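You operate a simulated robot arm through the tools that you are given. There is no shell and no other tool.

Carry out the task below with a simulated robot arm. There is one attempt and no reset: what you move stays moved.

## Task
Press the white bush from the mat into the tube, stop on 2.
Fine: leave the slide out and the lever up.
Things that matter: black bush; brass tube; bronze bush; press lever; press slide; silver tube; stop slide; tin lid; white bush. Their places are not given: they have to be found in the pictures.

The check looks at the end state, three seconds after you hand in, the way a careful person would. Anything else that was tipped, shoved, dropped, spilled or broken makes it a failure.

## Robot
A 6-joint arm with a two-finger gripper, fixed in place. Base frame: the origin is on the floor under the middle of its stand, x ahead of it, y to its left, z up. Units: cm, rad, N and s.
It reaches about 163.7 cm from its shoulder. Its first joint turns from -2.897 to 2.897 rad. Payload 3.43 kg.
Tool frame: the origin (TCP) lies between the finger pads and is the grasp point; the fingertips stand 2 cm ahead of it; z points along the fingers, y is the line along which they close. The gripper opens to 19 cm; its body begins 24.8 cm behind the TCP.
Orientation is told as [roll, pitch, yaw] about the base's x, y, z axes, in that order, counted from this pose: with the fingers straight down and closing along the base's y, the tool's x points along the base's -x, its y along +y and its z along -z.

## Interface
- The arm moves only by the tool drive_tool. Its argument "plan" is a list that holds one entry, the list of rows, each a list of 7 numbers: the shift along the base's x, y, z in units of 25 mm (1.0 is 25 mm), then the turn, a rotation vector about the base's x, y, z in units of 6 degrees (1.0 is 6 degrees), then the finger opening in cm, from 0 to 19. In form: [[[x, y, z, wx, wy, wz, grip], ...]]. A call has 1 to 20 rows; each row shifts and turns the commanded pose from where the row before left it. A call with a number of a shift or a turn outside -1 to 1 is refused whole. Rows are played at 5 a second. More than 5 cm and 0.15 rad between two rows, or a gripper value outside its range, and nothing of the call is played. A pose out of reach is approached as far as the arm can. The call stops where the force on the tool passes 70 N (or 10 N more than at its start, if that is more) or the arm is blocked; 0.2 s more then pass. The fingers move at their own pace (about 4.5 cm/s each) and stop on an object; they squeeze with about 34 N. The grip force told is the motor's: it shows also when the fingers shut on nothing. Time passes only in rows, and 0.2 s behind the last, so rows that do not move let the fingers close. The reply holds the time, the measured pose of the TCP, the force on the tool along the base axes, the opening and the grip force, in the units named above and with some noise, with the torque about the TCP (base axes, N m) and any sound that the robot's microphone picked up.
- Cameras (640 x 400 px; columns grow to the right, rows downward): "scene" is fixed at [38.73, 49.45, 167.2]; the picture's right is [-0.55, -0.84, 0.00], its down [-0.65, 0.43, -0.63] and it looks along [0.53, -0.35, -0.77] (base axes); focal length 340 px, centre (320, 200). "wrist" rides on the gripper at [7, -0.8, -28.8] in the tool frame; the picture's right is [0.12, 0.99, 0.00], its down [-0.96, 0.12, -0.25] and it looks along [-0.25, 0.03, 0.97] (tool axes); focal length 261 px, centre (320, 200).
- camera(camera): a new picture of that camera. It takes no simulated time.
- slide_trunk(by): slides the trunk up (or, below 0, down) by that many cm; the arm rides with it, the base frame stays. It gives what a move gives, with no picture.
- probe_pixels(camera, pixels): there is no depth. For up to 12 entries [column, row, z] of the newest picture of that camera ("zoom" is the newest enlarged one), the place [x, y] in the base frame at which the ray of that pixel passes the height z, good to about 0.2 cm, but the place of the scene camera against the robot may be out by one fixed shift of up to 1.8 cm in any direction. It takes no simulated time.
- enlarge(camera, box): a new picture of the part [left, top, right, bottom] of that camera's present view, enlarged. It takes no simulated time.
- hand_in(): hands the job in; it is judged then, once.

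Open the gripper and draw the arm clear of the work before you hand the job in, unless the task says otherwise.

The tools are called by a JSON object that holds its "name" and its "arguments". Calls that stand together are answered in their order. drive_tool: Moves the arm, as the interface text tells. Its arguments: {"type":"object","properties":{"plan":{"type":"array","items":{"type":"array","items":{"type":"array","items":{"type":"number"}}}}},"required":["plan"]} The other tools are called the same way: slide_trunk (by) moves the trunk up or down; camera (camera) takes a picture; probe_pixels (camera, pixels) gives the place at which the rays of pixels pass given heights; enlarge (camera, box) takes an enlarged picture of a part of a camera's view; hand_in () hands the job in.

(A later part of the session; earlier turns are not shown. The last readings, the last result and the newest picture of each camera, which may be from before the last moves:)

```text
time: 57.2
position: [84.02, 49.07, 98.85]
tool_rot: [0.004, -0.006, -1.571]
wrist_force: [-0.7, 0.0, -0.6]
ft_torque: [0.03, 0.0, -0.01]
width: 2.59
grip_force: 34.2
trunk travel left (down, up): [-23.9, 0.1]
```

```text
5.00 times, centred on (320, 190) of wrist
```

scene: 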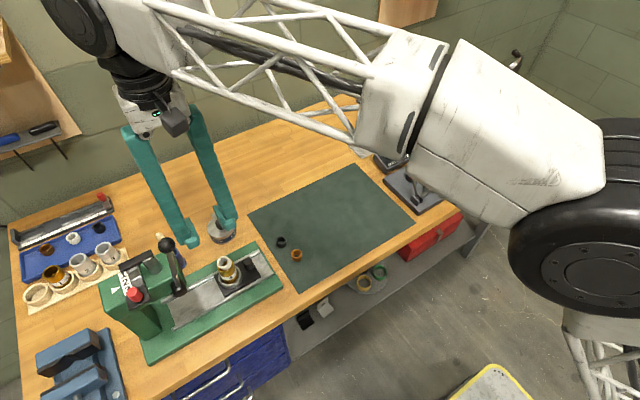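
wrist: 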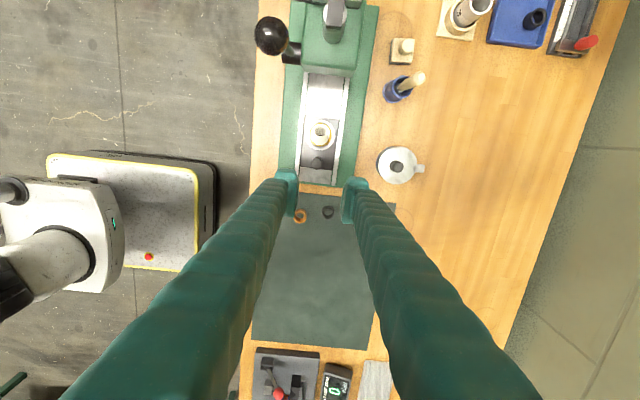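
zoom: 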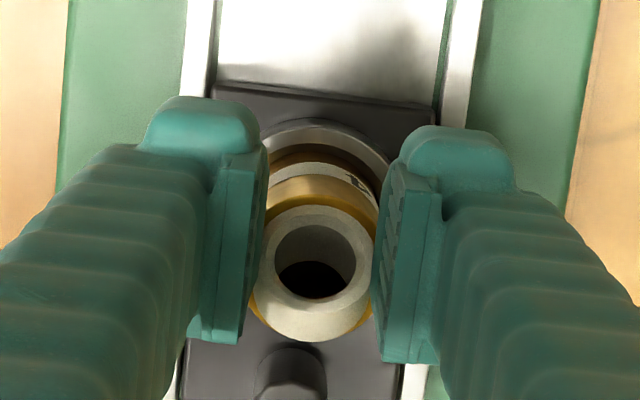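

Held at 2.59 cm. I lift slowly straight up and check.

{"name": "drive_tool", "arguments": {"plan": [[[0, 0, 0.15, 0, 0, 0, 2.2], [0, 0, 0.3, 0, 0, 0, 2.2], [0, 0, 0.5, 0, 0, 0, 2.2], [0, 0, 0.8, 0, 0, 0, 2.2], [0, 0, 1, 0, 0, 0, 2.2], [0, -0.4, 1, 0, 0, 0, 2.2], [0, -0.8, 1, 0, 0, 0, 2.2], [0, -1, 1, 0, 0, 0, 2.2], [0, -1, 0, 0, 0, 0, 2.2], [0, 0, 0, 0, 0, 0, 2.2]]]}}

{"name": "enlarge", "arguments": {"camera": "wrist", "box": [275, 150, 365, 230]}}

{"name": "enlarge", "arguments": {"camera": "scene", "box": [200, 190, 280, 280]}}

```text
time: 59.4
position: [84.02, 41.13, 113.29]
tool_rot: [0.002, -0.007, -1.57]
wrist_force: [0.0, -0.5, -0.3]
ft_torque: [0.03, -0.05, 0.01]
width: 2.35
grip_force: 34.1
trunk travel left (down, up): [-23.9, 0.1]
```

```text
5.00 times, centred on (320, 190) of wrist
```

zoom: 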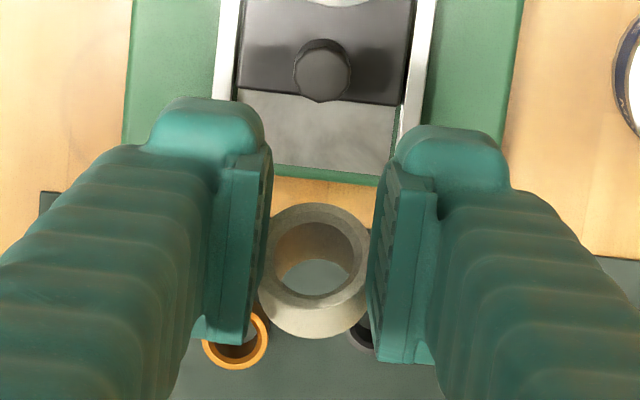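

```text
4.44 times, centred on (240, 235) of scene
```

zoom: 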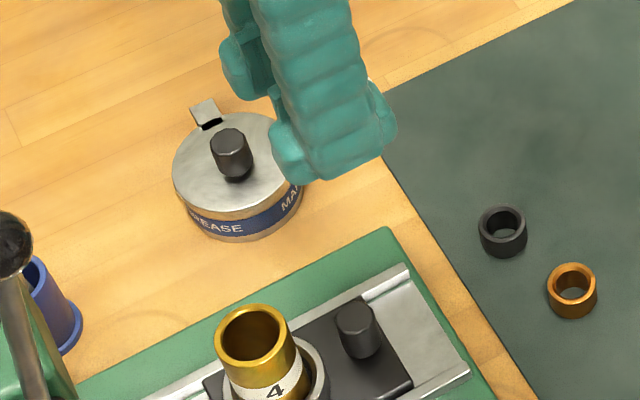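

The bush is out of the tube and held (width 2.35). I carry it gently to a free part of the mat at about (93, 20, 102), then tilt the tool +36° about x to bring the bush upright.

{"name": "drive_tool", "arguments": {"plan": [[[0.2, -0.5, -0.2, 0, 0, 0, 2.0], [0.4, -0.9, -0.5, 0, 0, 0, 2.0], [0.4, -0.9, -0.5, 0, 0, 0, 2.0], [0.4, -0.9, -0.5, 0, 0, 0, 2.0], [0.4, -0.9, -0.5, 0, 0, 0, 2.0], [0.4, -0.9, -0.5, 0, 0, 0, 2.0], [0.4, -0.9, -0.5, 0, 0, 0, 2.0], [0.4, -0.9, -0.5, 0, 0, 0, 2.0], [0.4, -0.9, -0.5, 0, 0, 0, 2.0], [0.2, -0.7, -0.3, 0, 0, 0, 2.0], [0, 0, 0, 0.5, 0, 0, 2.0], [0, 0, 0, 1, 0, 0, 2.0], [0, 0, 0, 1, 0, 0, 2.0], [0, 0, 0, 1, 0, 0, 2.0], [0, 0, 0, 1, 0, 0, 2.0], [0, 0, 0, 1, 0, 0, 2.0], [0, 0, 0, 0.5, 0, 0, 2.0], [0, 0, 0, 0, 0, 0, 2.0]]]}}

{"name": "camera", "arguments": {"camera": "scene"}}

{"name": "enlarge", "arguments": {"camera": "wrist", "box": [275, 150, 365, 230]}}

{"name": "enlarge", "arguments": {"camera": "scene", "box": [265, 130, 365, 230]}}

```text
time: 63.2
position: [93.1, 19.97, 102.04]
tool_rot: [0.002, 0.622, -1.571]
wrist_force: [-0.4, -0.7, 0.3]
ft_torque: [0.0, 0.02, 0.0]
width: 2.3
grip_force: 33.9
trunk travel left (down, up): [-23.9, 0.1]
```

```text
taken
```

scene: 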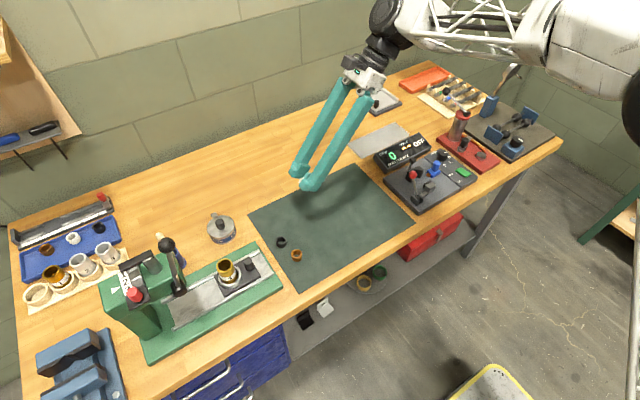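

```text
5.00 times, centred on (320, 190) of wrist
```

zoom: 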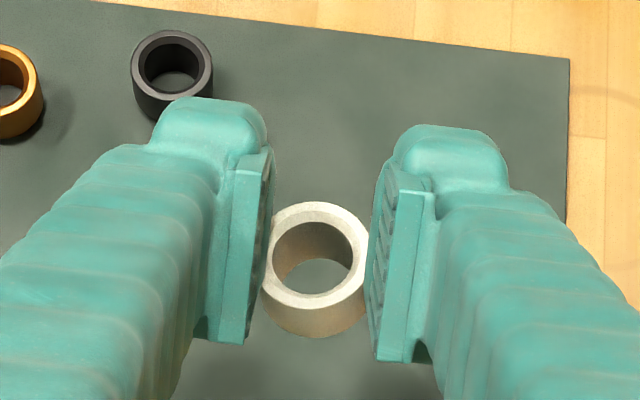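

```text
4.00 times, centred on (315, 180) of scene
```

zoom: 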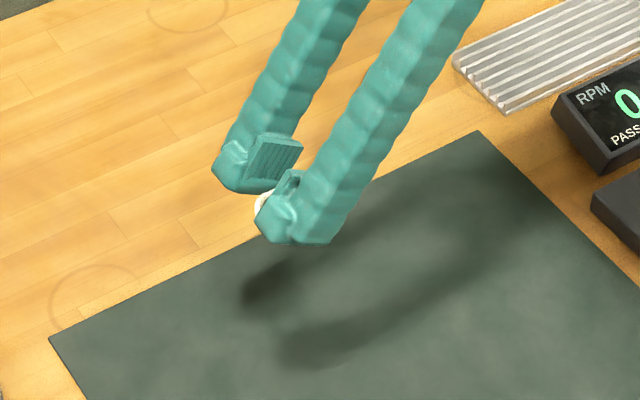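

The geometry suggests the bush is about 37° from the tool axis, so with the tool tilted 36° it should be nearly upright. I zoom in on the scene view to verify.

{"name": "enlarge", "arguments": {"camera": "scene", "box": [290, 165, 330, 200]}}

{"name": "enlarge", "arguments": {"camera": "wrist", "box": [300, 180, 340, 225]}}

```text
11.43 times, centred on (310, 182) of scene
```

zoom: 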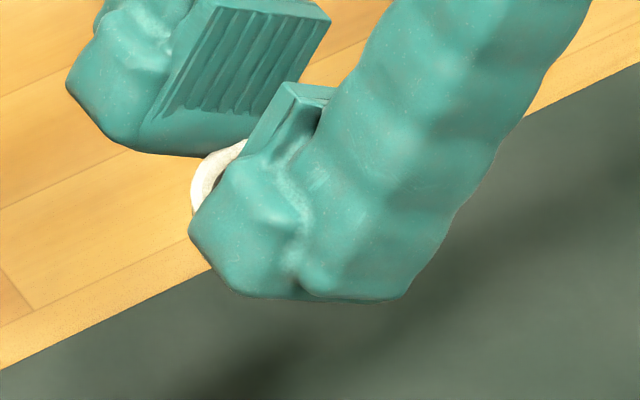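

```text
8.89 times, centred on (320, 202) of wrist
```

zoom: 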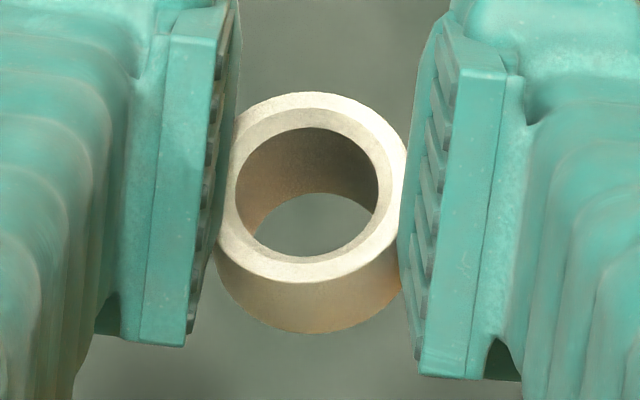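

The bush is nearly upright in the tilted grip. I reduce the tilt by 12° so the bush's lower edge leads the finger corner (it will self-level against the mat), and descend near the mat.

{"name": "drive_tool", "arguments": {"plan": [[[0, 0, 0, -0.5, 0, 0, 2.0], [0, 0, 0, -1, 0, 0, 2.0], [0, 0, -0.6, -0.5, 0, 0, 2.0], [0, 0, -1, 0, 0, 0, 2.0], [0, 0, -1, 0, 0, 0, 2.0], [0, 0, -1, 0, 0, 0, 2.0], [0, 0, -0.6, 0, 0, 0, 2.0], [0, 0, -0.3, 0, 0, 0, 2.0], [0, 0, 0, 0, 0, 0, 2.0]]]}}

{"name": "enlarge", "arguments": {"camera": "scene", "box": [275, 170, 355, 240]}}

{"name": "enlarge", "arguments": {"camera": "wrist", "box": [300, 180, 340, 225]}}

```text
time: 65.2
position: [93.14, 20.04, 90.6]
tool_rot: [0.003, 0.412, -1.57]
wrist_force: [0.6, 0.3, 0.1]
ft_torque: [-0.01, 0.0, 0.03]
width: 2.0
grip_force: 0.2
trunk travel left (down, up): [-23.9, 0.1]
```

```text
5.71 times, centred on (315, 205) of scene
```

zoom: 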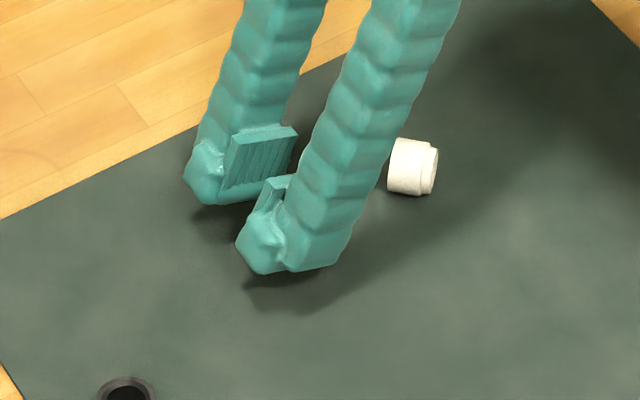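

```text
8.89 times, centred on (320, 202) of wrist
```

zoom: 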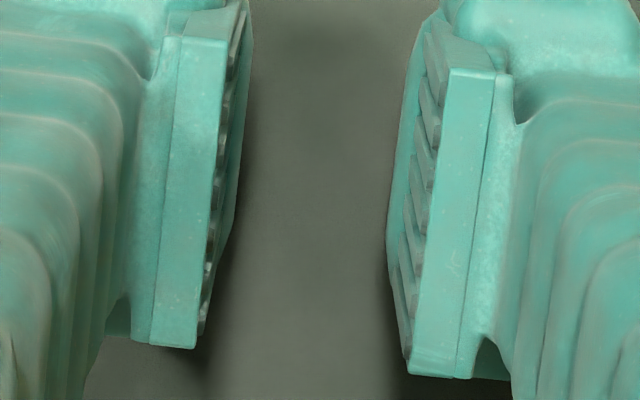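

The bush slipped out on the way down and now lies on its side on the mat at about scene (331,199); it has a narrower pilot end, which points right in the picture. I raise the tool, straighten it, and look at how the bush lies.

{"name": "drive_tool", "arguments": {"plan": [[[0, 0, 1, 0, 0, 0, 2.0], [0, 0, 1, 0, 0, 0, 3.0], [0, 0, 1, -1, 0, 0, 5.0], [0, 0, 1, -1, 0, 0, 5.0], [0, 0, 1, -1, 0, 0, 5.0], [0, 0, 1, -0.95, 0, 0, 5.0], [0, 0, 1, 0, 0, 0, 5.0], [0, 0, 0, 0, 0, 0, 5.0]]]}}

{"name": "camera", "arguments": {"camera": "wrist"}}

{"name": "camera", "arguments": {"camera": "scene"}}

{"name": "enlarge", "arguments": {"camera": "scene", "box": [310, 180, 350, 215]}}

```text
time: 67.0
position: [93.06, 19.84, 108.35]
tool_rot: [0.003, -0.003, -1.571]
wrist_force: [-0.6, -0.6, 0.2]
ft_torque: [-0.04, -0.01, 0.03]
width: 4.97
grip_force: 0.0
trunk travel left (down, up): [-23.9, 0.1]
```

```text
taken
```

wrist: 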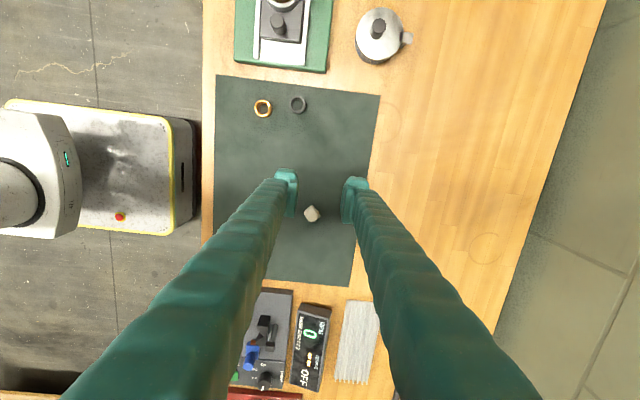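

```text
taken
```

scene: 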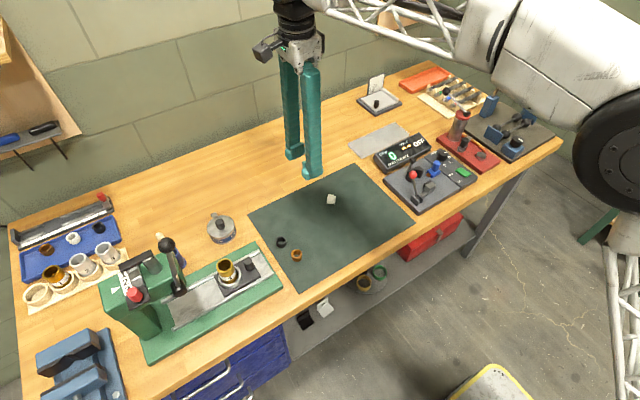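

```text
11.43 times, centred on (330, 198) of scene
```

zoom: 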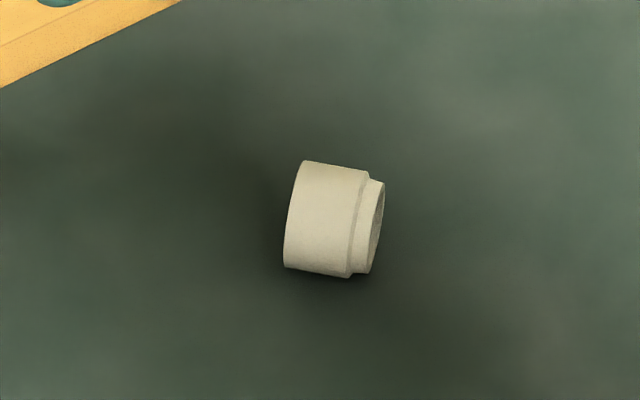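

The bush rests on its side at wrist (312,213). I zoom on it to measure its axis direction.

{"name": "enlarge", "arguments": {"camera": "wrist", "box": [295, 195, 330, 230]}}

{"name": "probe_pixels", "arguments": {"camera": "zoom", "pixels": [[320, 200, 87.4], [420, 200, 87.4], [320, 300, 87.4], [220, 200, 87.4]]}}

```text
11.43 times, centred on (312, 212) of wrist
```

zoom: 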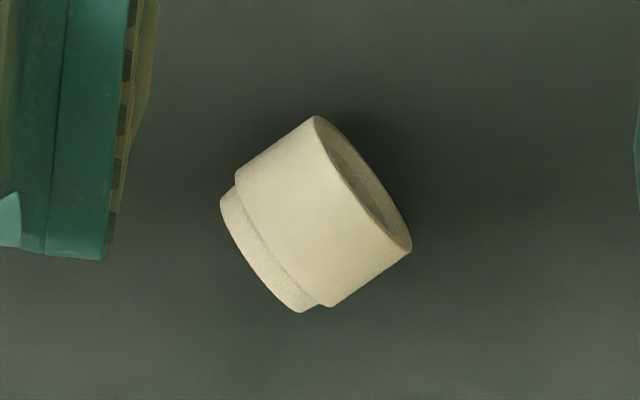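

```text
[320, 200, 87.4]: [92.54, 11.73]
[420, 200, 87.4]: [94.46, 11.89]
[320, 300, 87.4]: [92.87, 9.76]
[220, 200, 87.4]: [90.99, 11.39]
```

The bush lies with its pilot pointing at about 222° (−x,−y), centre near (92.5, 11.3), total length ≈2.0 cm, main OD ≈2.65. I cross-check its place with the scene camera.

{"name": "probe_pixels", "arguments": {"camera": "scene", "pixels": [[330.9, 199.7, 87.4], [330.9, 199.7, 87.4], [330.9, 199.7, 87.4]]}}

{"name": "probe_pixels", "arguments": {"camera": "wrist", "pixels": [[311.2, 213.75, 87.4], [311.2, 213.75, 87.4], [311.2, 213.75, 87.4]]}}

```text
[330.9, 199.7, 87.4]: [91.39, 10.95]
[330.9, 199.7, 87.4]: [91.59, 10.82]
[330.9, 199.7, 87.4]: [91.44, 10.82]
```

```text
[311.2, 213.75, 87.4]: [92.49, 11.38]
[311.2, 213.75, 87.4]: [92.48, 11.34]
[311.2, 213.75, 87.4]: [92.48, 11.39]
```

Best estimate of the bush centre is (92.6, 11.35). I turn the tool to yaw ≈−138° (fingers closing across the bush) and go to about (94.1, 12.7, 100) so the bush will sit near the pilot-side edge of the pads.

{"name": "drive_tool", "arguments": {"plan": [[[0.05, -0.36, -0.4, 0, 0, -1, 5], [0.05, -0.36, -0.4, 0, 0, -1, 5], [0.05, -0.36, -0.4, 0, 0, -1, 5], [0.05, -0.36, -0.4, 0, 0, -1, 5], [0.05, -0.36, -0.4, 0, 0, -1, 5], [0.05, -0.36, -0.4, 0, 0, -1, 5], [0.06, -0.36, -0.4, 0, 0, -1, 5], [0.06, -0.34, -0.4, 0, 0, -1, 5], [0, 0, 0, 0, 0, 0, 5], [0, 0, 0, 0, 0, 0, 5]]]}}

{"name": "camera", "arguments": {"camera": "wrist"}}

{"name": "enlarge", "arguments": {"camera": "wrist", "box": [285, 170, 355, 240]}}

```text
time: 69.2
position: [94.18, 12.87, 100.17]
tool_rot: [0.003, -0.002, -2.409]
wrist_force: [0.6, 1.0, 0.1]
ft_torque: [0.01, -0.03, 0.0]
width: 5.01
grip_force: 0.1
trunk travel left (down, up): [-23.9, 0.1]
```

```text
taken
```

wrist: 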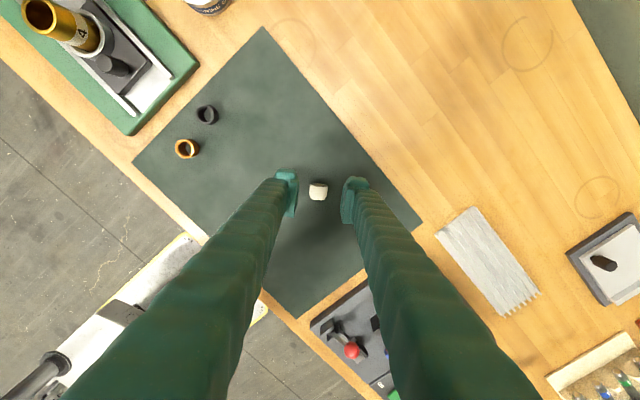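

```text
5.71 times, centred on (320, 205) of wrist
```

zoom: 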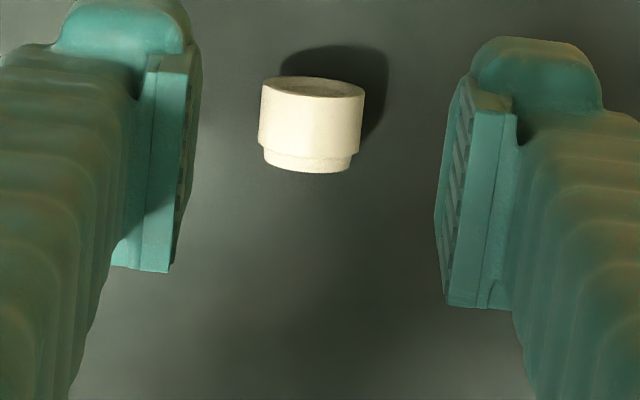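

The bush axis lines up with the tool and its pilot points to the pads' −x edge as wanted. I shift slightly (−0.55, −0.2 cm) and descend to z≈88.5.

{"name": "drive_tool", "arguments": {"plan": [[[-0.22, -0.085, -1, 0, 0, 0, 5], [0, 0, -1, 0, 0, 0, 5], [0, 0, -1, 0, 0, 0, 5], [0, 0, -0.8, 0, 0, 0, 5], [0, 0, -0.5, 0, 0, 0, 5], [0, 0, -0.25, 0, 0, 0, 5], [0, 0, -0.1, 0, 0, 0, 5], [0, 0, 0, 0, 0, 0, 5]]]}}

{"name": "enlarge", "arguments": {"camera": "wrist", "box": [285, 170, 355, 240]}}

{"name": "enlarge", "arguments": {"camera": "scene", "box": [300, 160, 360, 220]}}

```text
time: 71.0
position: [93.67, 12.7, 88.71]
tool_rot: [0.002, -0.001, -2.409]
wrist_force: [-0.5, -0.2, -0.1]
ft_torque: [0.02, 0.0, 0.0]
width: 5.01
grip_force: 0.0
trunk travel left (down, up): [-23.9, 0.1]
```

```text
5.71 times, centred on (320, 205) of wrist
```

zoom: 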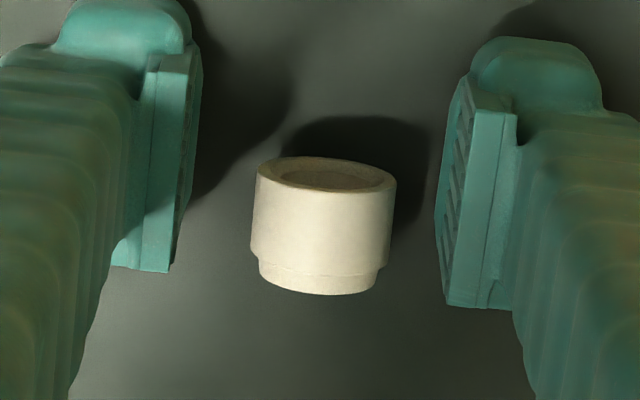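

```text
6.67 times, centred on (330, 190) of scene
```

zoom: 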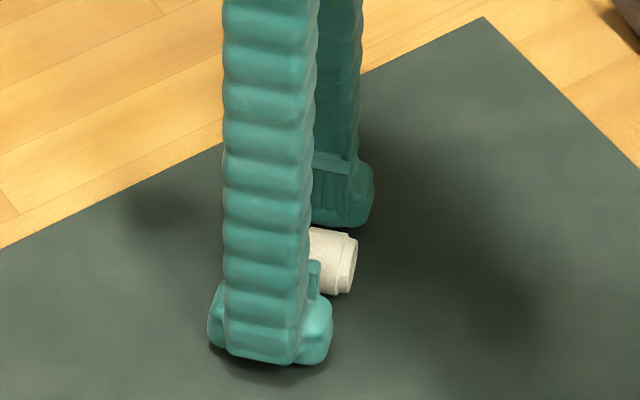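

The bush is centred between the pads with its pilot end outward. I lower 0.25 cm more for a better bite and close.

{"name": "drive_tool", "arguments": {"plan": [[[0, 0, -0.1, 0, 0, 0, 5], [0, 0, 0, 0, 0, 0, 5], [0, 0, 0, 0, 0, 0, 3.5], [0, 0, 0, 0, 0, 0, 3], [0, 0, 0, 0, 0, 0, 2.6], [0, 0, 0, 0, 0, 0, 2], [0, 0, 0, 0, 0, 0, 2]]]}}

{"name": "enlarge", "arguments": {"camera": "wrist", "box": [285, 170, 355, 240]}}

```text
time: 72.6
position: [93.56, 12.65, 88.28]
tool_rot: [0.006, -0.002, -2.408]
wrist_force: [0.7, 0.6, -0.3]
ft_torque: [-0.01, 0.05, -0.02]
width: 2.48
grip_force: 34.4
trunk travel left (down, up): [-23.9, 0.1]
```

```text
5.71 times, centred on (320, 205) of wrist
```

zoom: 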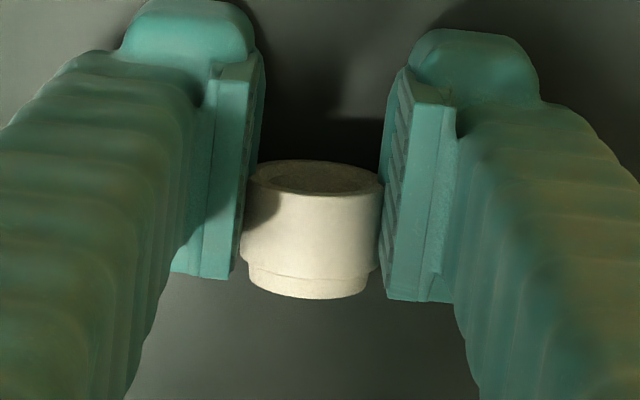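

Width 2.48 means the pads bite slightly above the bush's diameter. I open a little, lower gently to find the mat, and re-close.

{"name": "drive_tool", "arguments": {"plan": [[[0, 0, 0, 0, 0, 0, 3.6], [0, 0, 0, 0, 0, 0, 3.6], [0, 0, -0.08, 0, 0, 0, 3.6], [0, 0, -0.06, 0, 0, 0, 3.6], [0, 0, 0, 0, 0, 0, 3.6]]]}}

{"name": "enlarge", "arguments": {"camera": "scene", "box": [305, 175, 355, 220]}}

```text
time: 73.8
position: [93.59, 12.7, 88.24]
tool_rot: [0.004, 0.001, -2.408]
wrist_force: [2.1, -0.7, 30.1]
ft_torque: [0.43, 0.37, -0.05]
width: 3.57
grip_force: 0.0
trunk travel left (down, up): [-23.9, 0.1]
```

```text
8.89 times, centred on (330, 198) of scene
```

zoom: 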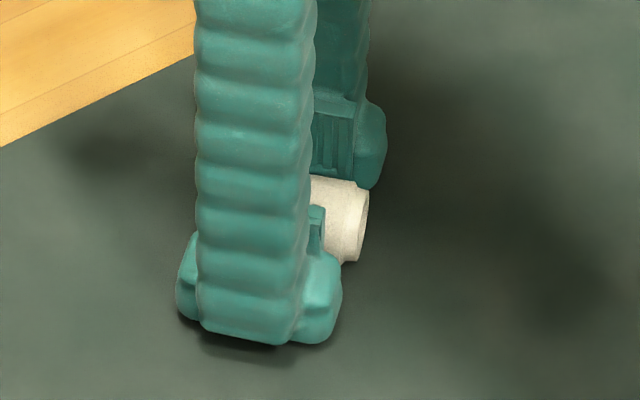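

The fingertips touch the mat (30 N at z=88.24), so the mat is at z≈86.25. I back off slightly and close again.

{"name": "drive_tool", "arguments": {"plan": [[[0, 0, 0.1, 0, 0, 0, 3.6], [0, 0, 0, 0, 0, 0, 3], [0, 0, 0, 0, 0, 0, 2.4], [0, 0, 0, 0, 0, 0, 1.8], [0, 0, 0, 0, 0, 0, 1.8]]]}}

{"name": "enlarge", "arguments": {"camera": "wrist", "box": [295, 185, 345, 235]}}

```text
time: 75.0
position: [93.52, 12.65, 88.2]
tool_rot: [0.004, -0.002, -2.409]
wrist_force: [-4.4, 5.0, 14.5]
ft_torque: [0.31, 0.28, 0.05]
width: 2.49
grip_force: 33.8
trunk travel left (down, up): [-23.9, 0.1]
```

```text
8.00 times, centred on (320, 210) of wrist
```

zoom: 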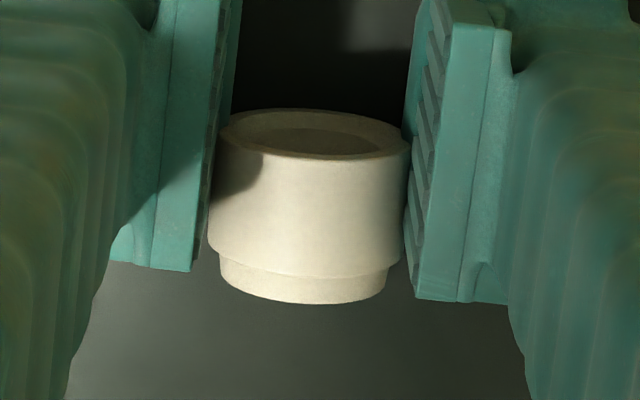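

Width again 2.49 with the tips resting on the mat. I lift by about 1 cm and watch whether the grip holds.

{"name": "drive_tool", "arguments": {"plan": [[[0, 0, 0.15, 0, 0, 0, 1.8], [0, 0, 0.25, 0, 0, 0, 1.8], [0, 0, 0, 0, 0, 0, 1.8], [0, 0, 0, 0, 0, 0, 1.8]]]}}

{"name": "enlarge", "arguments": {"camera": "wrist", "box": [295, 185, 345, 235]}}

{"name": "enlarge", "arguments": {"camera": "scene", "box": [305, 175, 355, 220]}}

```text
time: 76.0
position: [93.52, 12.63, 89.31]
tool_rot: [0.002, -0.002, -2.408]
wrist_force: [0.3, 0.5, -1.5]
ft_torque: [0.02, 0.0, 0.01]
width: 2.47
grip_force: 34.1
trunk travel left (down, up): [-23.9, 0.1]
```

```text
8.00 times, centred on (320, 210) of wrist
```

zoom: 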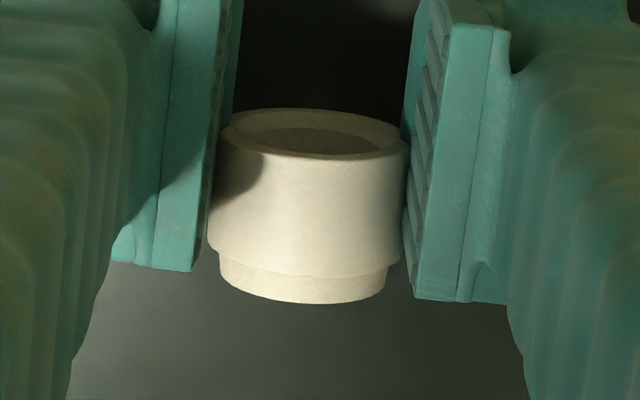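

```text
8.89 times, centred on (330, 198) of scene
```

zoom: 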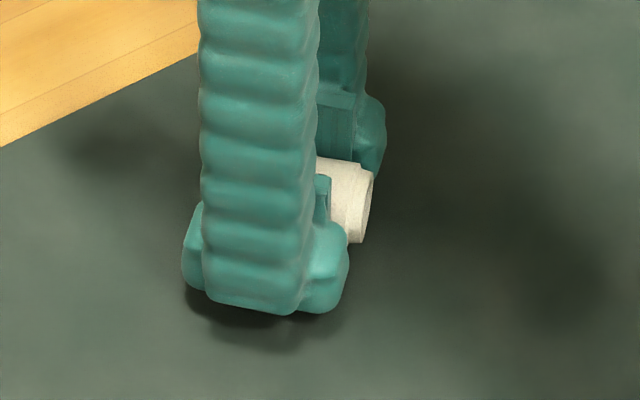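

The grip holds at 2.47. Staying low over the mat, I yaw back +48° and move to about (95, 24, 90.3), then check.

{"name": "drive_tool", "arguments": {"plan": [[[0.04, 0.3, 0.1, 0, 0, 0.5, 1.8], [0.07, 0.55, 0.1, 0, 0, 1, 1.8], [0.07, 0.55, 0.1, 0, 0, 1, 1.8], [0.07, 0.55, 0.1, 0, 0, 1, 1.8], [0.07, 0.55, 0, 0, 0, 1, 1.8], [0.07, 0.55, 0, 0, 0, 1, 1.8], [0.07, 0.55, 0, 0, 0, 1, 1.8], [0.07, 0.55, 0, 0, 0, 1, 1.8], [0.04, 0.35, 0, 0, 0, 0.5, 1.8], [0, 0, 0, 0, 0, 0, 1.8]]]}}

{"name": "enlarge", "arguments": {"camera": "wrist", "box": [295, 185, 345, 235]}}

{"name": "enlarge", "arguments": {"camera": "scene", "box": [260, 170, 330, 240]}}

```text
time: 78.2
position: [95.05, 24.09, 90.22]
tool_rot: [0.002, -0.002, -1.568]
wrist_force: [-0.6, -0.3, -0.2]
ft_torque: [0.01, -0.01, -0.01]
width: 2.43
grip_force: 34.1
trunk travel left (down, up): [-23.9, 0.1]
```

```text
8.00 times, centred on (320, 210) of wrist
```

zoom: 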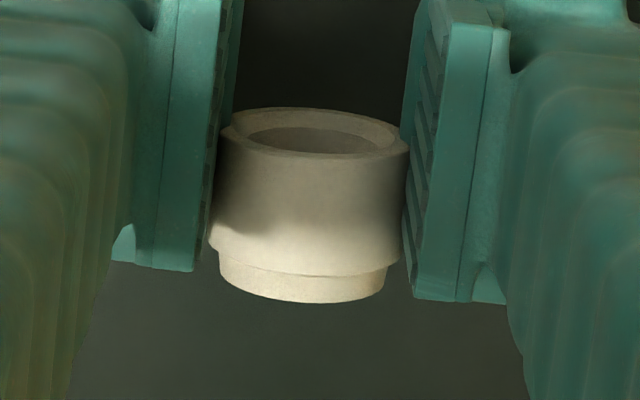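

```text
5.71 times, centred on (295, 205) of scene
```

zoom: 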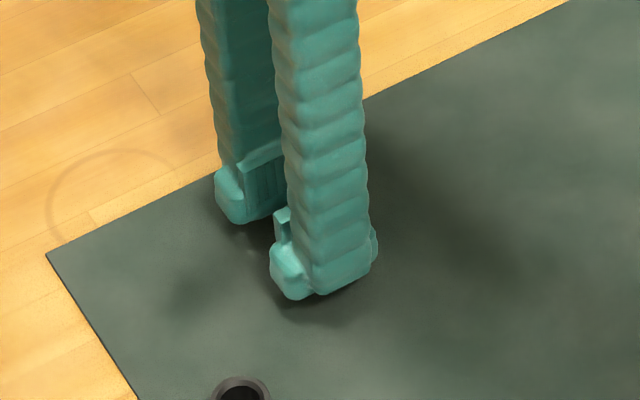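

The width creeps down slowly (2.43), so I tilt right away by 60° about x at constant height, which should bring the bush nearly upright just above the mat.

{"name": "drive_tool", "arguments": {"plan": [[[0, 0, 0, 1, 0, 0, 1.8], [0, 0, 0, 1, 0, 0, 1.8], [0, 0, 0, 1, 0, 0, 1.8], [0, 0, 0, 1, 0, 0, 1.8], [0, 0, 0, 1, 0, 0, 1.8], [0, 0, 0, 1, 0, 0, 1.8], [0, 0, 0, 1, 0, 0, 1.8], [0, 0, 0, 1, 0, 0, 1.8], [0, 0, 0, 1, 0, 0, 1.8], [0, 0, 0, 1, 0, 0, 1.8]]]}}

{"name": "enlarge", "arguments": {"camera": "wrist", "box": [285, 175, 355, 245]}}

{"name": "camera", "arguments": {"camera": "scene"}}

{"name": "enlarge", "arguments": {"camera": "scene", "box": [260, 170, 330, 240]}}

```text
time: 80.4
position: [95.12, 23.95, 90.34]
tool_rot: [0.004, 1.048, -1.571]
wrist_force: [0.1, -0.7, -0.3]
ft_torque: [-0.1, -0.03, -0.06]
width: 2.43
grip_force: 34.0
trunk travel left (down, up): [-23.9, 0.1]
```

```text
5.71 times, centred on (320, 210) of wrist
```

zoom: 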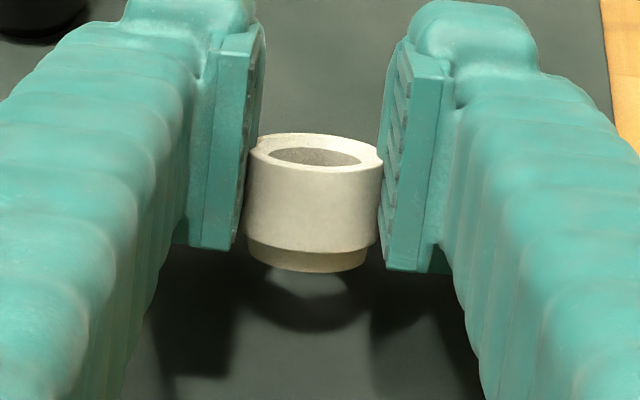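

```text
taken
```

scene: 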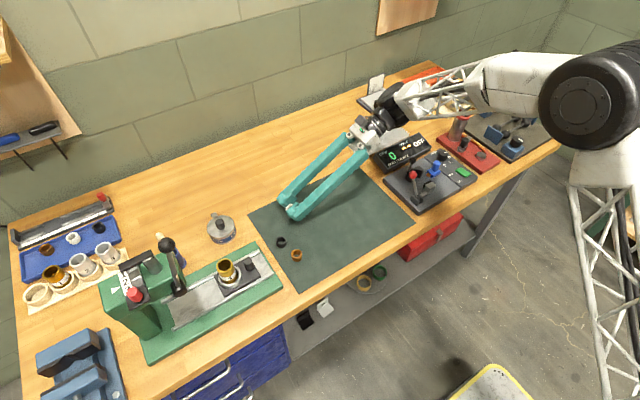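

```text
5.71 times, centred on (295, 205) of scene
```

zoom: 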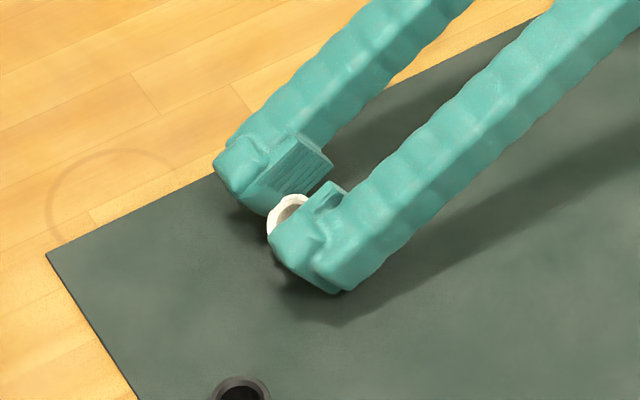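

The bush is held with its axis about 30° from upright, just above the mat. I tilt 6° more and lower in small steps to touch the mat.

{"name": "drive_tool", "arguments": {"plan": [[[0, 0, 0, 1, 0, 0, 1.8], [0, 0, -0.08, 0, 0, 0, 1.8], [0, 0, -0.06, 0, 0, 0, 1.8]]]}}

{"name": "enlarge", "arguments": {"camera": "wrist", "box": [285, 175, 355, 245]}}

{"name": "enlarge", "arguments": {"camera": "scene", "box": [280, 190, 310, 220]}}

```text
time: 81.2
position: [95.0, 23.88, 89.92]
tool_rot: [0.003, 1.151, -1.57]
wrist_force: [0.0, -0.1, -0.2]
ft_torque: [0.01, 0.02, -0.01]
width: 2.45
grip_force: 34.0
trunk travel left (down, up): [-23.9, 0.1]
```

```text
5.71 times, centred on (320, 210) of wrist
```

zoom: 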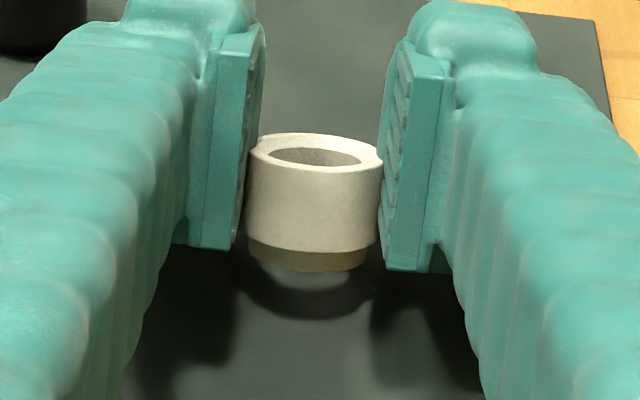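

```text
13.33 times, centred on (295, 205) of scene
```

zoom: 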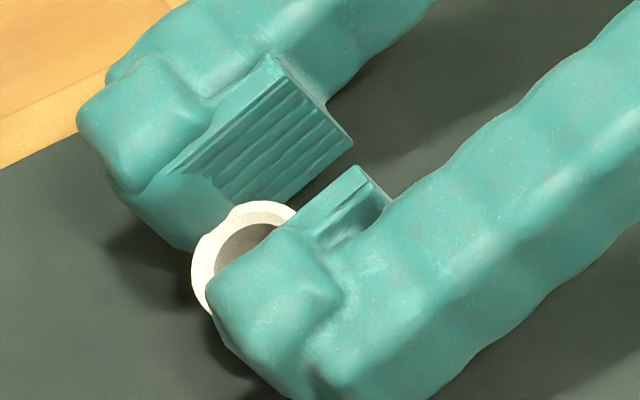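

This view shows the ribbed plate only reaches the upper part of the fingertip, which explains the weak hold. I continue lowering to touch the mat.

{"name": "drive_tool", "arguments": {"plan": [[[0, 0, -0.06, 0, 0, 0, 1.8], [0, 0, -0.06, 0, 0, 0, 1.8]]]}}

{"name": "enlarge", "arguments": {"camera": "wrist", "box": [285, 175, 355, 245]}}

```text
time: 81.8
position: [95.0, 24.04, 89.75]
tool_rot: [0.005, 1.149, -1.57]
wrist_force: [0.5, 0.6, 0.0]
ft_torque: [-0.01, -0.02, 0.0]
width: 2.46
grip_force: 34.0
trunk travel left (down, up): [-23.9, 0.1]
```

```text
5.71 times, centred on (320, 210) of wrist
```

zoom: 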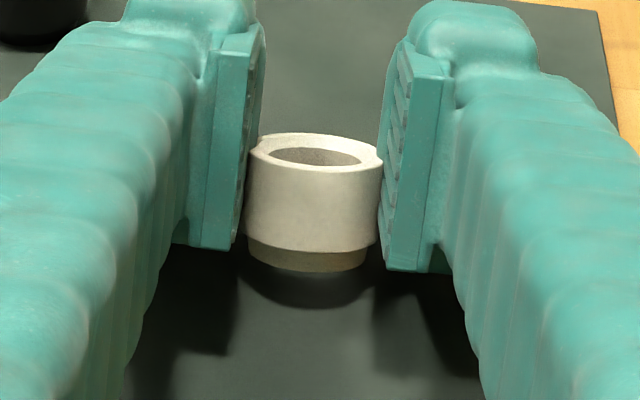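

No contact yet; I lower a bit more.

{"name": "drive_tool", "arguments": {"plan": [[[0, 0, -0.06, 0, 0, 0, 1.8], [0, 0, -0.06, 0, 0, 0, 1.8]]]}}

{"name": "enlarge", "arguments": {"camera": "wrist", "box": [285, 175, 355, 245]}}

```text
time: 82.4
position: [94.91, 23.99, 89.61]
tool_rot: [0.008, 1.152, -1.568]
wrist_force: [2.7, 0.7, 18.8]
ft_torque: [0.1, 0.01, 0.0]
width: 2.42
grip_force: 33.9
trunk travel left (down, up): [-23.9, 0.1]
```

```text
5.71 times, centred on (320, 210) of wrist
```

zoom: 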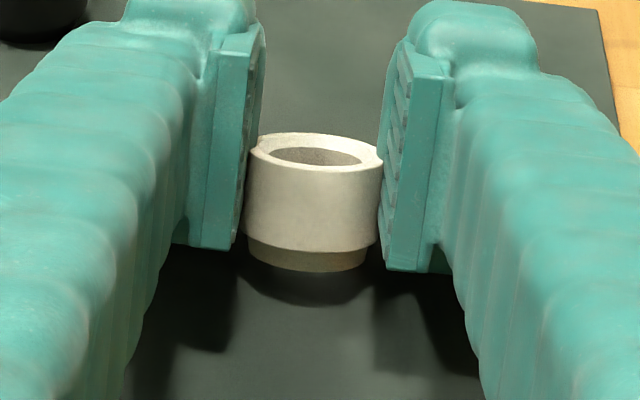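

Contact with the mat (18.8 N). I ease up slightly and open the fingers so the bush can settle upright.

{"name": "drive_tool", "arguments": {"plan": [[[0, 0, 0.04, 0, 0, 0, 1.8], [0, 0, 0, 0, 0, 0, 2.8], [0, 0, 0, 0, 0, 0, 3.4], [0, 0, 0, 0, 0, 0, 4.2], [0, 0, 0, 0, 0, 0, 5], [0, 0, 0, 0, 0, 0, 5], [0, 0, 0, 0, 0, 0, 5]]]}}

{"name": "enlarge", "arguments": {"camera": "wrist", "box": [285, 175, 355, 245]}}

{"name": "enlarge", "arguments": {"camera": "scene", "box": [270, 180, 320, 230]}}

```text
time: 84.0
position: [95.01, 23.97, 89.39]
tool_rot: [0.002, 1.15, -1.57]
wrist_force: [-1.0, -0.7, -0.5]
ft_torque: [-0.03, 0.01, 0.01]
width: 4.97
grip_force: 0.0
trunk travel left (down, up): [-23.9, 0.1]
```

```text
5.71 times, centred on (320, 210) of wrist
```

zoom: 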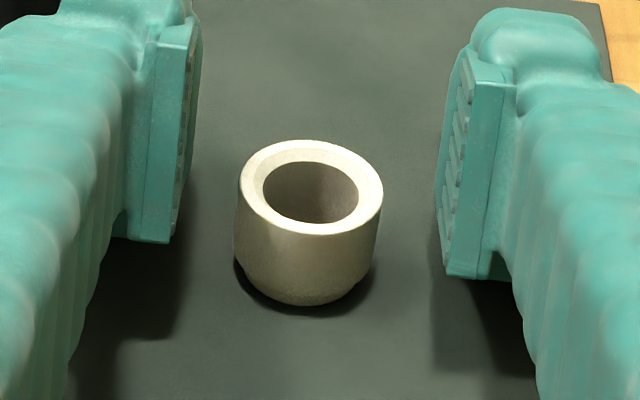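

```text
8.00 times, centred on (295, 205) of scene
```

zoom: 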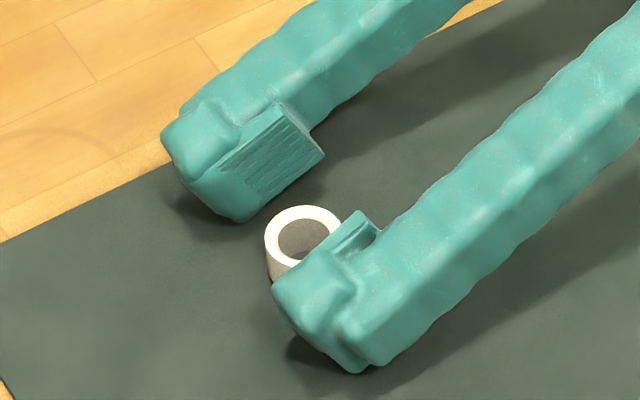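

The bush now stands upright on its pilot end. I raise straight up and then bring the tool back to vertical.

{"name": "drive_tool", "arguments": {"plan": [[[0, 0, 0.5, 0, 0, 0, 5], [0, 0, 1, 0, 0, 0, 5], [0, 0, 1, 0, 0, 0, 5], [0, 0, 1, 0, 0, 0, 5], [0, 0, 1, -0.5, 0, 0, 5], [0, 0, 0, -1, 0, 0, 5], [0, 0, 0, -1, 0, 0, 5], [0, 0, 0, -1, 0, 0, 5], [0, 0, 0, -1, 0, 0, 5], [0, 0, 0, -1, 0, 0, 5], [0, 0, 0, -1, 0, 0, 5], [0, 0, 0, -1, 0, 0, 5], [0, 0, 0, -1, 0, 0, 5], [0, 0, 0, -1, 0, 0, 5], [0, 0, 0, -1, 0, 0, 5], [0, 0, 0, -0.48, 0, 0, 5], [0, 0, 0, 0, 0, 0, 5]]]}}

{"name": "camera", "arguments": {"camera": "wrist"}}

{"name": "enlarge", "arguments": {"camera": "scene", "box": [260, 180, 330, 250]}}

```text
time: 87.6
position: [95.01, 24.02, 100.76]
tool_rot: [0.002, 0.001, -1.572]
wrist_force: [-0.8, 0.2, 0.0]
ft_torque: [-0.03, -0.02, 0.02]
width: 5.02
grip_force: 0.1
trunk travel left (down, up): [-23.9, 0.1]
```

```text
taken
```

wrist: 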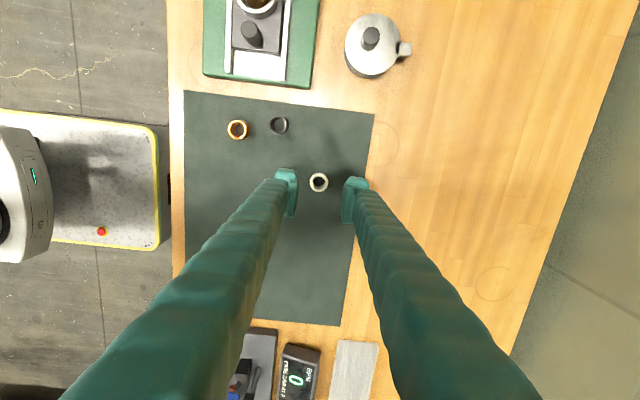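

```text
5.71 times, centred on (295, 215) of scene
```

zoom: 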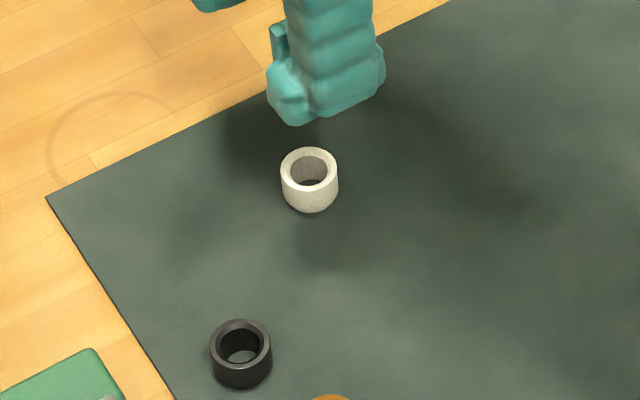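

The bush stands upright again. Before re-placing it I want the exact rim height, so I go with closed fingers above the tube to touch the rim lightly.

{"name": "drive_tool", "arguments": {"plan": [[[0, 0, 1, 0, 0, 0, 5], [0, 0, 1, 0, 0, 0, 3], [0, 0, 1, 0, 0, 0, 0], [-0.44, 0.94, 0, 0, 0, 0, 0], [-0.44, 0.94, 0, 0, 0, 0, 0], [-0.44, 0.94, 0, 0, 0, 0, 0], [-0.44, 0.94, 0, 0, 0, 0, 0], [-0.44, 0.94, 0, 0, 0, 0, 0], [-0.44, 0.94, 0, 0, 0, 0, 0], [-0.44, 0.94, 0, 0, 0, 0, 0], [-0.44, 0.94, 0, 0, 0, 0, 0], [-0.44, 0.94, 0, 0, 0, 0, 0], [-0.44, 0.94, 0, 0, 0, 0, 0], [0, 0, 0, 0, 0, 0, 0]]]}}

{"name": "enlarge", "arguments": {"camera": "wrist", "box": [270, 140, 370, 230]}}

{"name": "enlarge", "arguments": {"camera": "scene", "box": [240, 180, 330, 260]}}

```text
time: 90.6
position: [84.0, 47.58, 108.32]
tool_rot: [0.003, 0.001, -1.571]
wrist_force: [-0.4, 0.5, -0.7]
ft_torque: [-0.04, 0.0, 0.03]
width: 0.03
grip_force: 33.8
trunk travel left (down, up): [-23.9, 0.1]
```

```text
4.44 times, centred on (320, 185) of wrist
```

zoom: 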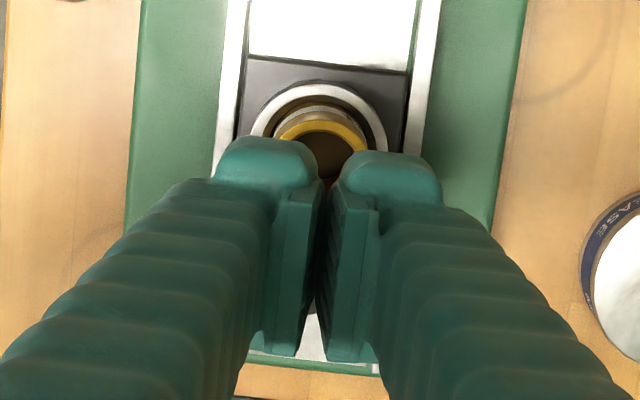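

```text
5.00 times, centred on (285, 220) of scene
```

zoom: 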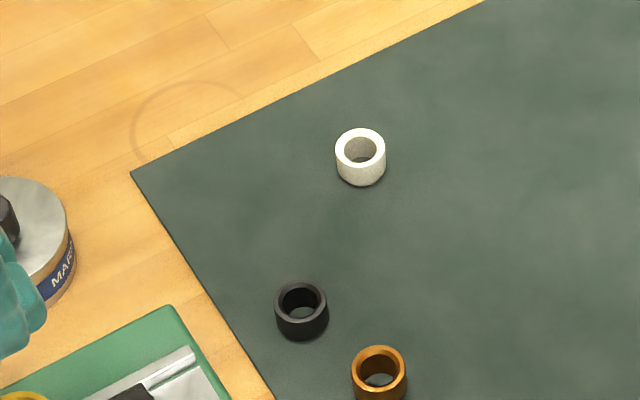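

Fingers are closed above the tube. I descend to z≈99.6 and then feel for the rim in small steps.

{"name": "drive_tool", "arguments": {"plan": [[[0, 0, -1, 0, 0, 0, 0], [0, 0, -1, 0, 0, 0, 0], [0, 0, -0.9, 0, 0, 0, 0], [0, 0, -0.4, 0, 0, 0, 0], [0, 0, -0.1, 0, 0, 0, 0], [0, 0, -0.08, 0, 0, 0, 0], [0, 0, 0, 0, 0, 0, 0]]]}}

```text
time: 92.2
position: [83.97, 47.43, 99.48]
tool_rot: [0.004, 0.0, -1.572]
wrist_force: [-0.4, -0.4, -0.3]
ft_torque: [0.01, 0.02, 0.0]
width: 0.01
grip_force: 33.8
trunk travel left (down, up): [-23.9, 0.1]
```

No contact at z=99.48. I continue in small steps.

{"name": "drive_tool", "arguments": {"plan": [[[0, 0, -0.08, 0, 0, 0, 0], [0, 0, -0.08, 0, 0, 0, 0], [0, 0, 0, 0, 0, 0, 0]]]}}

```text
time: 93.0
position: [84.07, 47.46, 99.04]
tool_rot: [0.003, 0.002, -1.571]
wrist_force: [-0.4, -0.4, -0.3]
ft_torque: [-0.01, 0.01, 0.02]
width: 0.0
grip_force: 33.9
trunk travel left (down, up): [-23.9, 0.1]
```

Still free at 99.04. I go on by 0.1 cm steps.

{"name": "drive_tool", "arguments": {"plan": [[[0, 0, -0.05, 0, 0, 0, 0], [0, 0, -0.05, 0, 0, 0, 0], [0, 0, 0, 0, 0, 0, 0]]]}}

```text
time: 93.8
position: [83.82, 47.47, 98.76]
tool_rot: [0.003, 0.001, -1.57]
wrist_force: [0.3, 0.1, 0.3]
ft_torque: [-0.03, -0.03, 0.02]
width: 0.02
grip_force: 33.8
trunk travel left (down, up): [-23.9, 0.1]
```

Free at 98.76, so the rim is lower than 96.76. I keep feeling downward.

{"name": "drive_tool", "arguments": {"plan": [[[0, 0, -0.05, 0, 0, 0, 0], [0, 0, -0.05, 0, 0, 0, 0], [0, 0, 0, 0, 0, 0, 0]]]}}

```text
time: 94.6
position: [83.93, 47.49, 98.56]
tool_rot: [0.005, 0.001, -1.572]
wrist_force: [-0.1, -0.3, -0.3]
ft_torque: [-0.03, -0.02, 0.02]
width: 0.03
grip_force: 33.7
trunk travel left (down, up): [-23.9, 0.1]
```

{"name": "drive_tool", "arguments": {"plan": [[[0, 0, -0.04, 0, 0, 0, 0], [0, 0, -0.04, 0, 0, 0, 0], [0, 0, 0, 0, 0, 0, 0]]]}}

```text
time: 95.4
position: [83.99, 47.47, 98.39]
tool_rot: [0.003, 0.0, -1.572]
wrist_force: [0.4, 1.2, 8.2]
ft_torque: [0.0, 0.06, 0.01]
width: 0.6
grip_force: 33.9
trunk travel left (down, up): [-23.9, 0.1]
```

Contact at TCP z≈98.4: the rim is 10.15 cm above the mat, which means the pilot had only been sitting on the rim before, not inside. I raise, open wide and measure the rim centre carefully at this yaw, then at the opposite yaw, so camera bias cancels.

{"name": "drive_tool", "arguments": {"plan": [[[0, 0, 0.3, 0, 0, 0, 0], [0, 0, 0.9, 0, 0, 0, 2], [0, 0, 1, 0, 0, 0, 5], [0, 0, 1, 0, 0, 0, 9], [0, 0, 0, 0, 0, 0, 9], [0, 0, 0, 0, 0, 0, 9], [0, 0, 0, 0, 0, 0, 9]]]}}

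{"name": "enlarge", "arguments": {"camera": "wrist", "box": [300, 160, 340, 200]}}

{"name": "camera", "arguments": {"camera": "wrist"}}

```text
time: 97.0
position: [83.97, 47.49, 106.42]
tool_rot: [0.004, 0.001, -1.572]
wrist_force: [0.1, 0.6, 0.2]
ft_torque: [-0.04, 0.0, -0.01]
width: 9.01
grip_force: 0.0
trunk travel left (down, up): [-23.9, 0.1]
```

```text
10.00 times, centred on (320, 180) of wrist
```

zoom: 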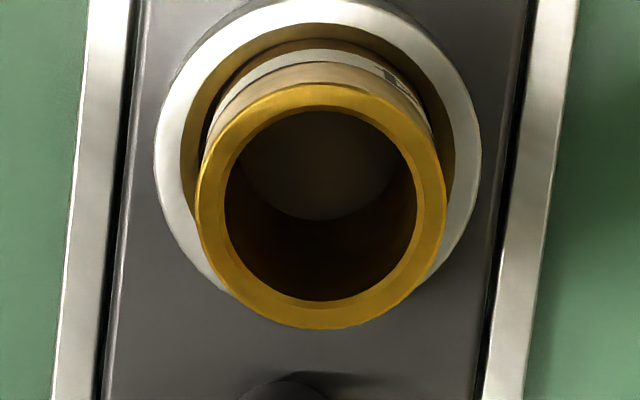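

```text
taken
```

wrist: 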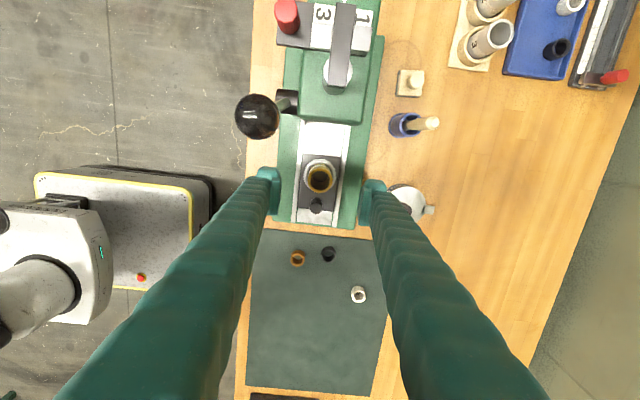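

Rim at yaw −90: centre (321, 205.5) in the 10× zoom. Now I back off in y, turn to yaw +90 and return to the same TCP for the opposite measurement.

{"name": "drive_tool", "arguments": {"plan": [[[0, -1, 0, 0, 0, 0, 5], [0, -1, 0, 0, 0, 0, 5], [0, -1, 0, 0, 0, 0, 5], [0, 0, 0, 0, 0, 1, 5], [0, 0, 0, 0, 0, 1, 5], [0, 0, 0, 0, 0, 1, 5], [0, 0, 0, 0, 0, 1, 5], [0, 0, 0, 0, 0, 1, 5], [0, 0, 0, 0, 0, 1, 5], [0, 0, 0, 0, 0, 1, 5], [0, 0, 0, 0, 0, 1, 5], [0, 0, 0, 0, 0, 1, 5], [0, 0, 0, 0, 0, 1, 5], [0, 0, 0, 0, 0, 1, 5], [0, 0, 0, 0, 0, 1, 5], [0, 0, 0, 0, 0, 1, 5], [0, 0, 0, 0, 0, 1, 5], [0, 0, 0, 0, 0, 1, 5]]]}}

{"name": "drive_tool", "arguments": {"plan": [[[0, 0, 0, 0, 0, 1, 5], [0, 0, 0, 0, 0, 1, 5], [0, 0, 0, 0, 0, 1, 5], [0, 0, 0, 0, 0, 1, 5], [0, 0, 0, 0, 0, 1, 5], [0, 0, 0, 0, 0, 1, 5], [0, 0, 0, 0, 0, 1, 5], [0, 0, 0, 0, 0, 1, 5], [0, 0, 0, 0, 0, 1, 5], [0, 0, 0, 0, 0, 1, 5], [0, 0, 0, 0, 0, 1, 5], [0, 0, 0, 0, 0, 1, 5], [0, 0, 0, 0, 0, 1, 5], [0, 0, 0, 0, 0, 1, 5], [0, 0, 0, 0, 0, 1, 5], [0, 1, 0, 0, 0, 0, 9], [0, 1, 0, 0, 0, 0, 9], [0, 1, 0, 0, 0, 0, 9], [0, 0, 0, 0, 0, 0, 9], [0, 0, 0, 0, 0, 0, 9]]]}}

{"name": "enlarge", "arguments": {"camera": "wrist", "box": [300, 160, 340, 200]}}

```text
time: 100.8
position: [84.07, 39.97, 106.4]
tool_rot: [0.004, -0.001, 0.004]
wrist_force: [0.1, 0.0, 0.8]
ft_torque: [-0.01, 0.01, 0.01]
width: 4.98
grip_force: 0.1
trunk travel left (down, up): [-23.9, 0.1]
```

```text
time: 105.0
position: [83.89, 47.53, 106.44]
tool_rot: [0.004, 0.0, 1.571]
wrist_force: [-0.9, 0.8, -0.9]
ft_torque: [0.04, 0.0, -0.02]
width: 9.02
grip_force: 0.1
trunk travel left (down, up): [-23.9, 0.1]
```

```text
10.00 times, centred on (320, 180) of wrist
```

zoom: 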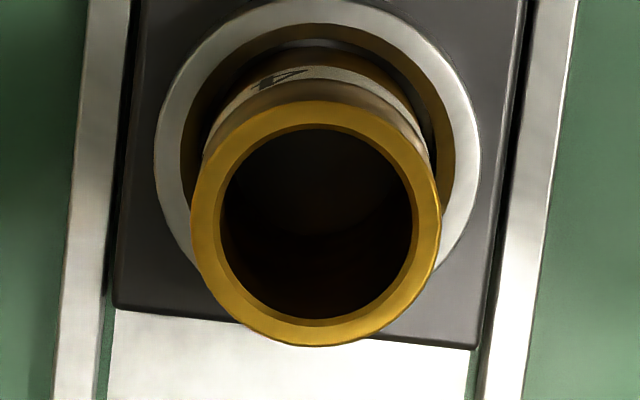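

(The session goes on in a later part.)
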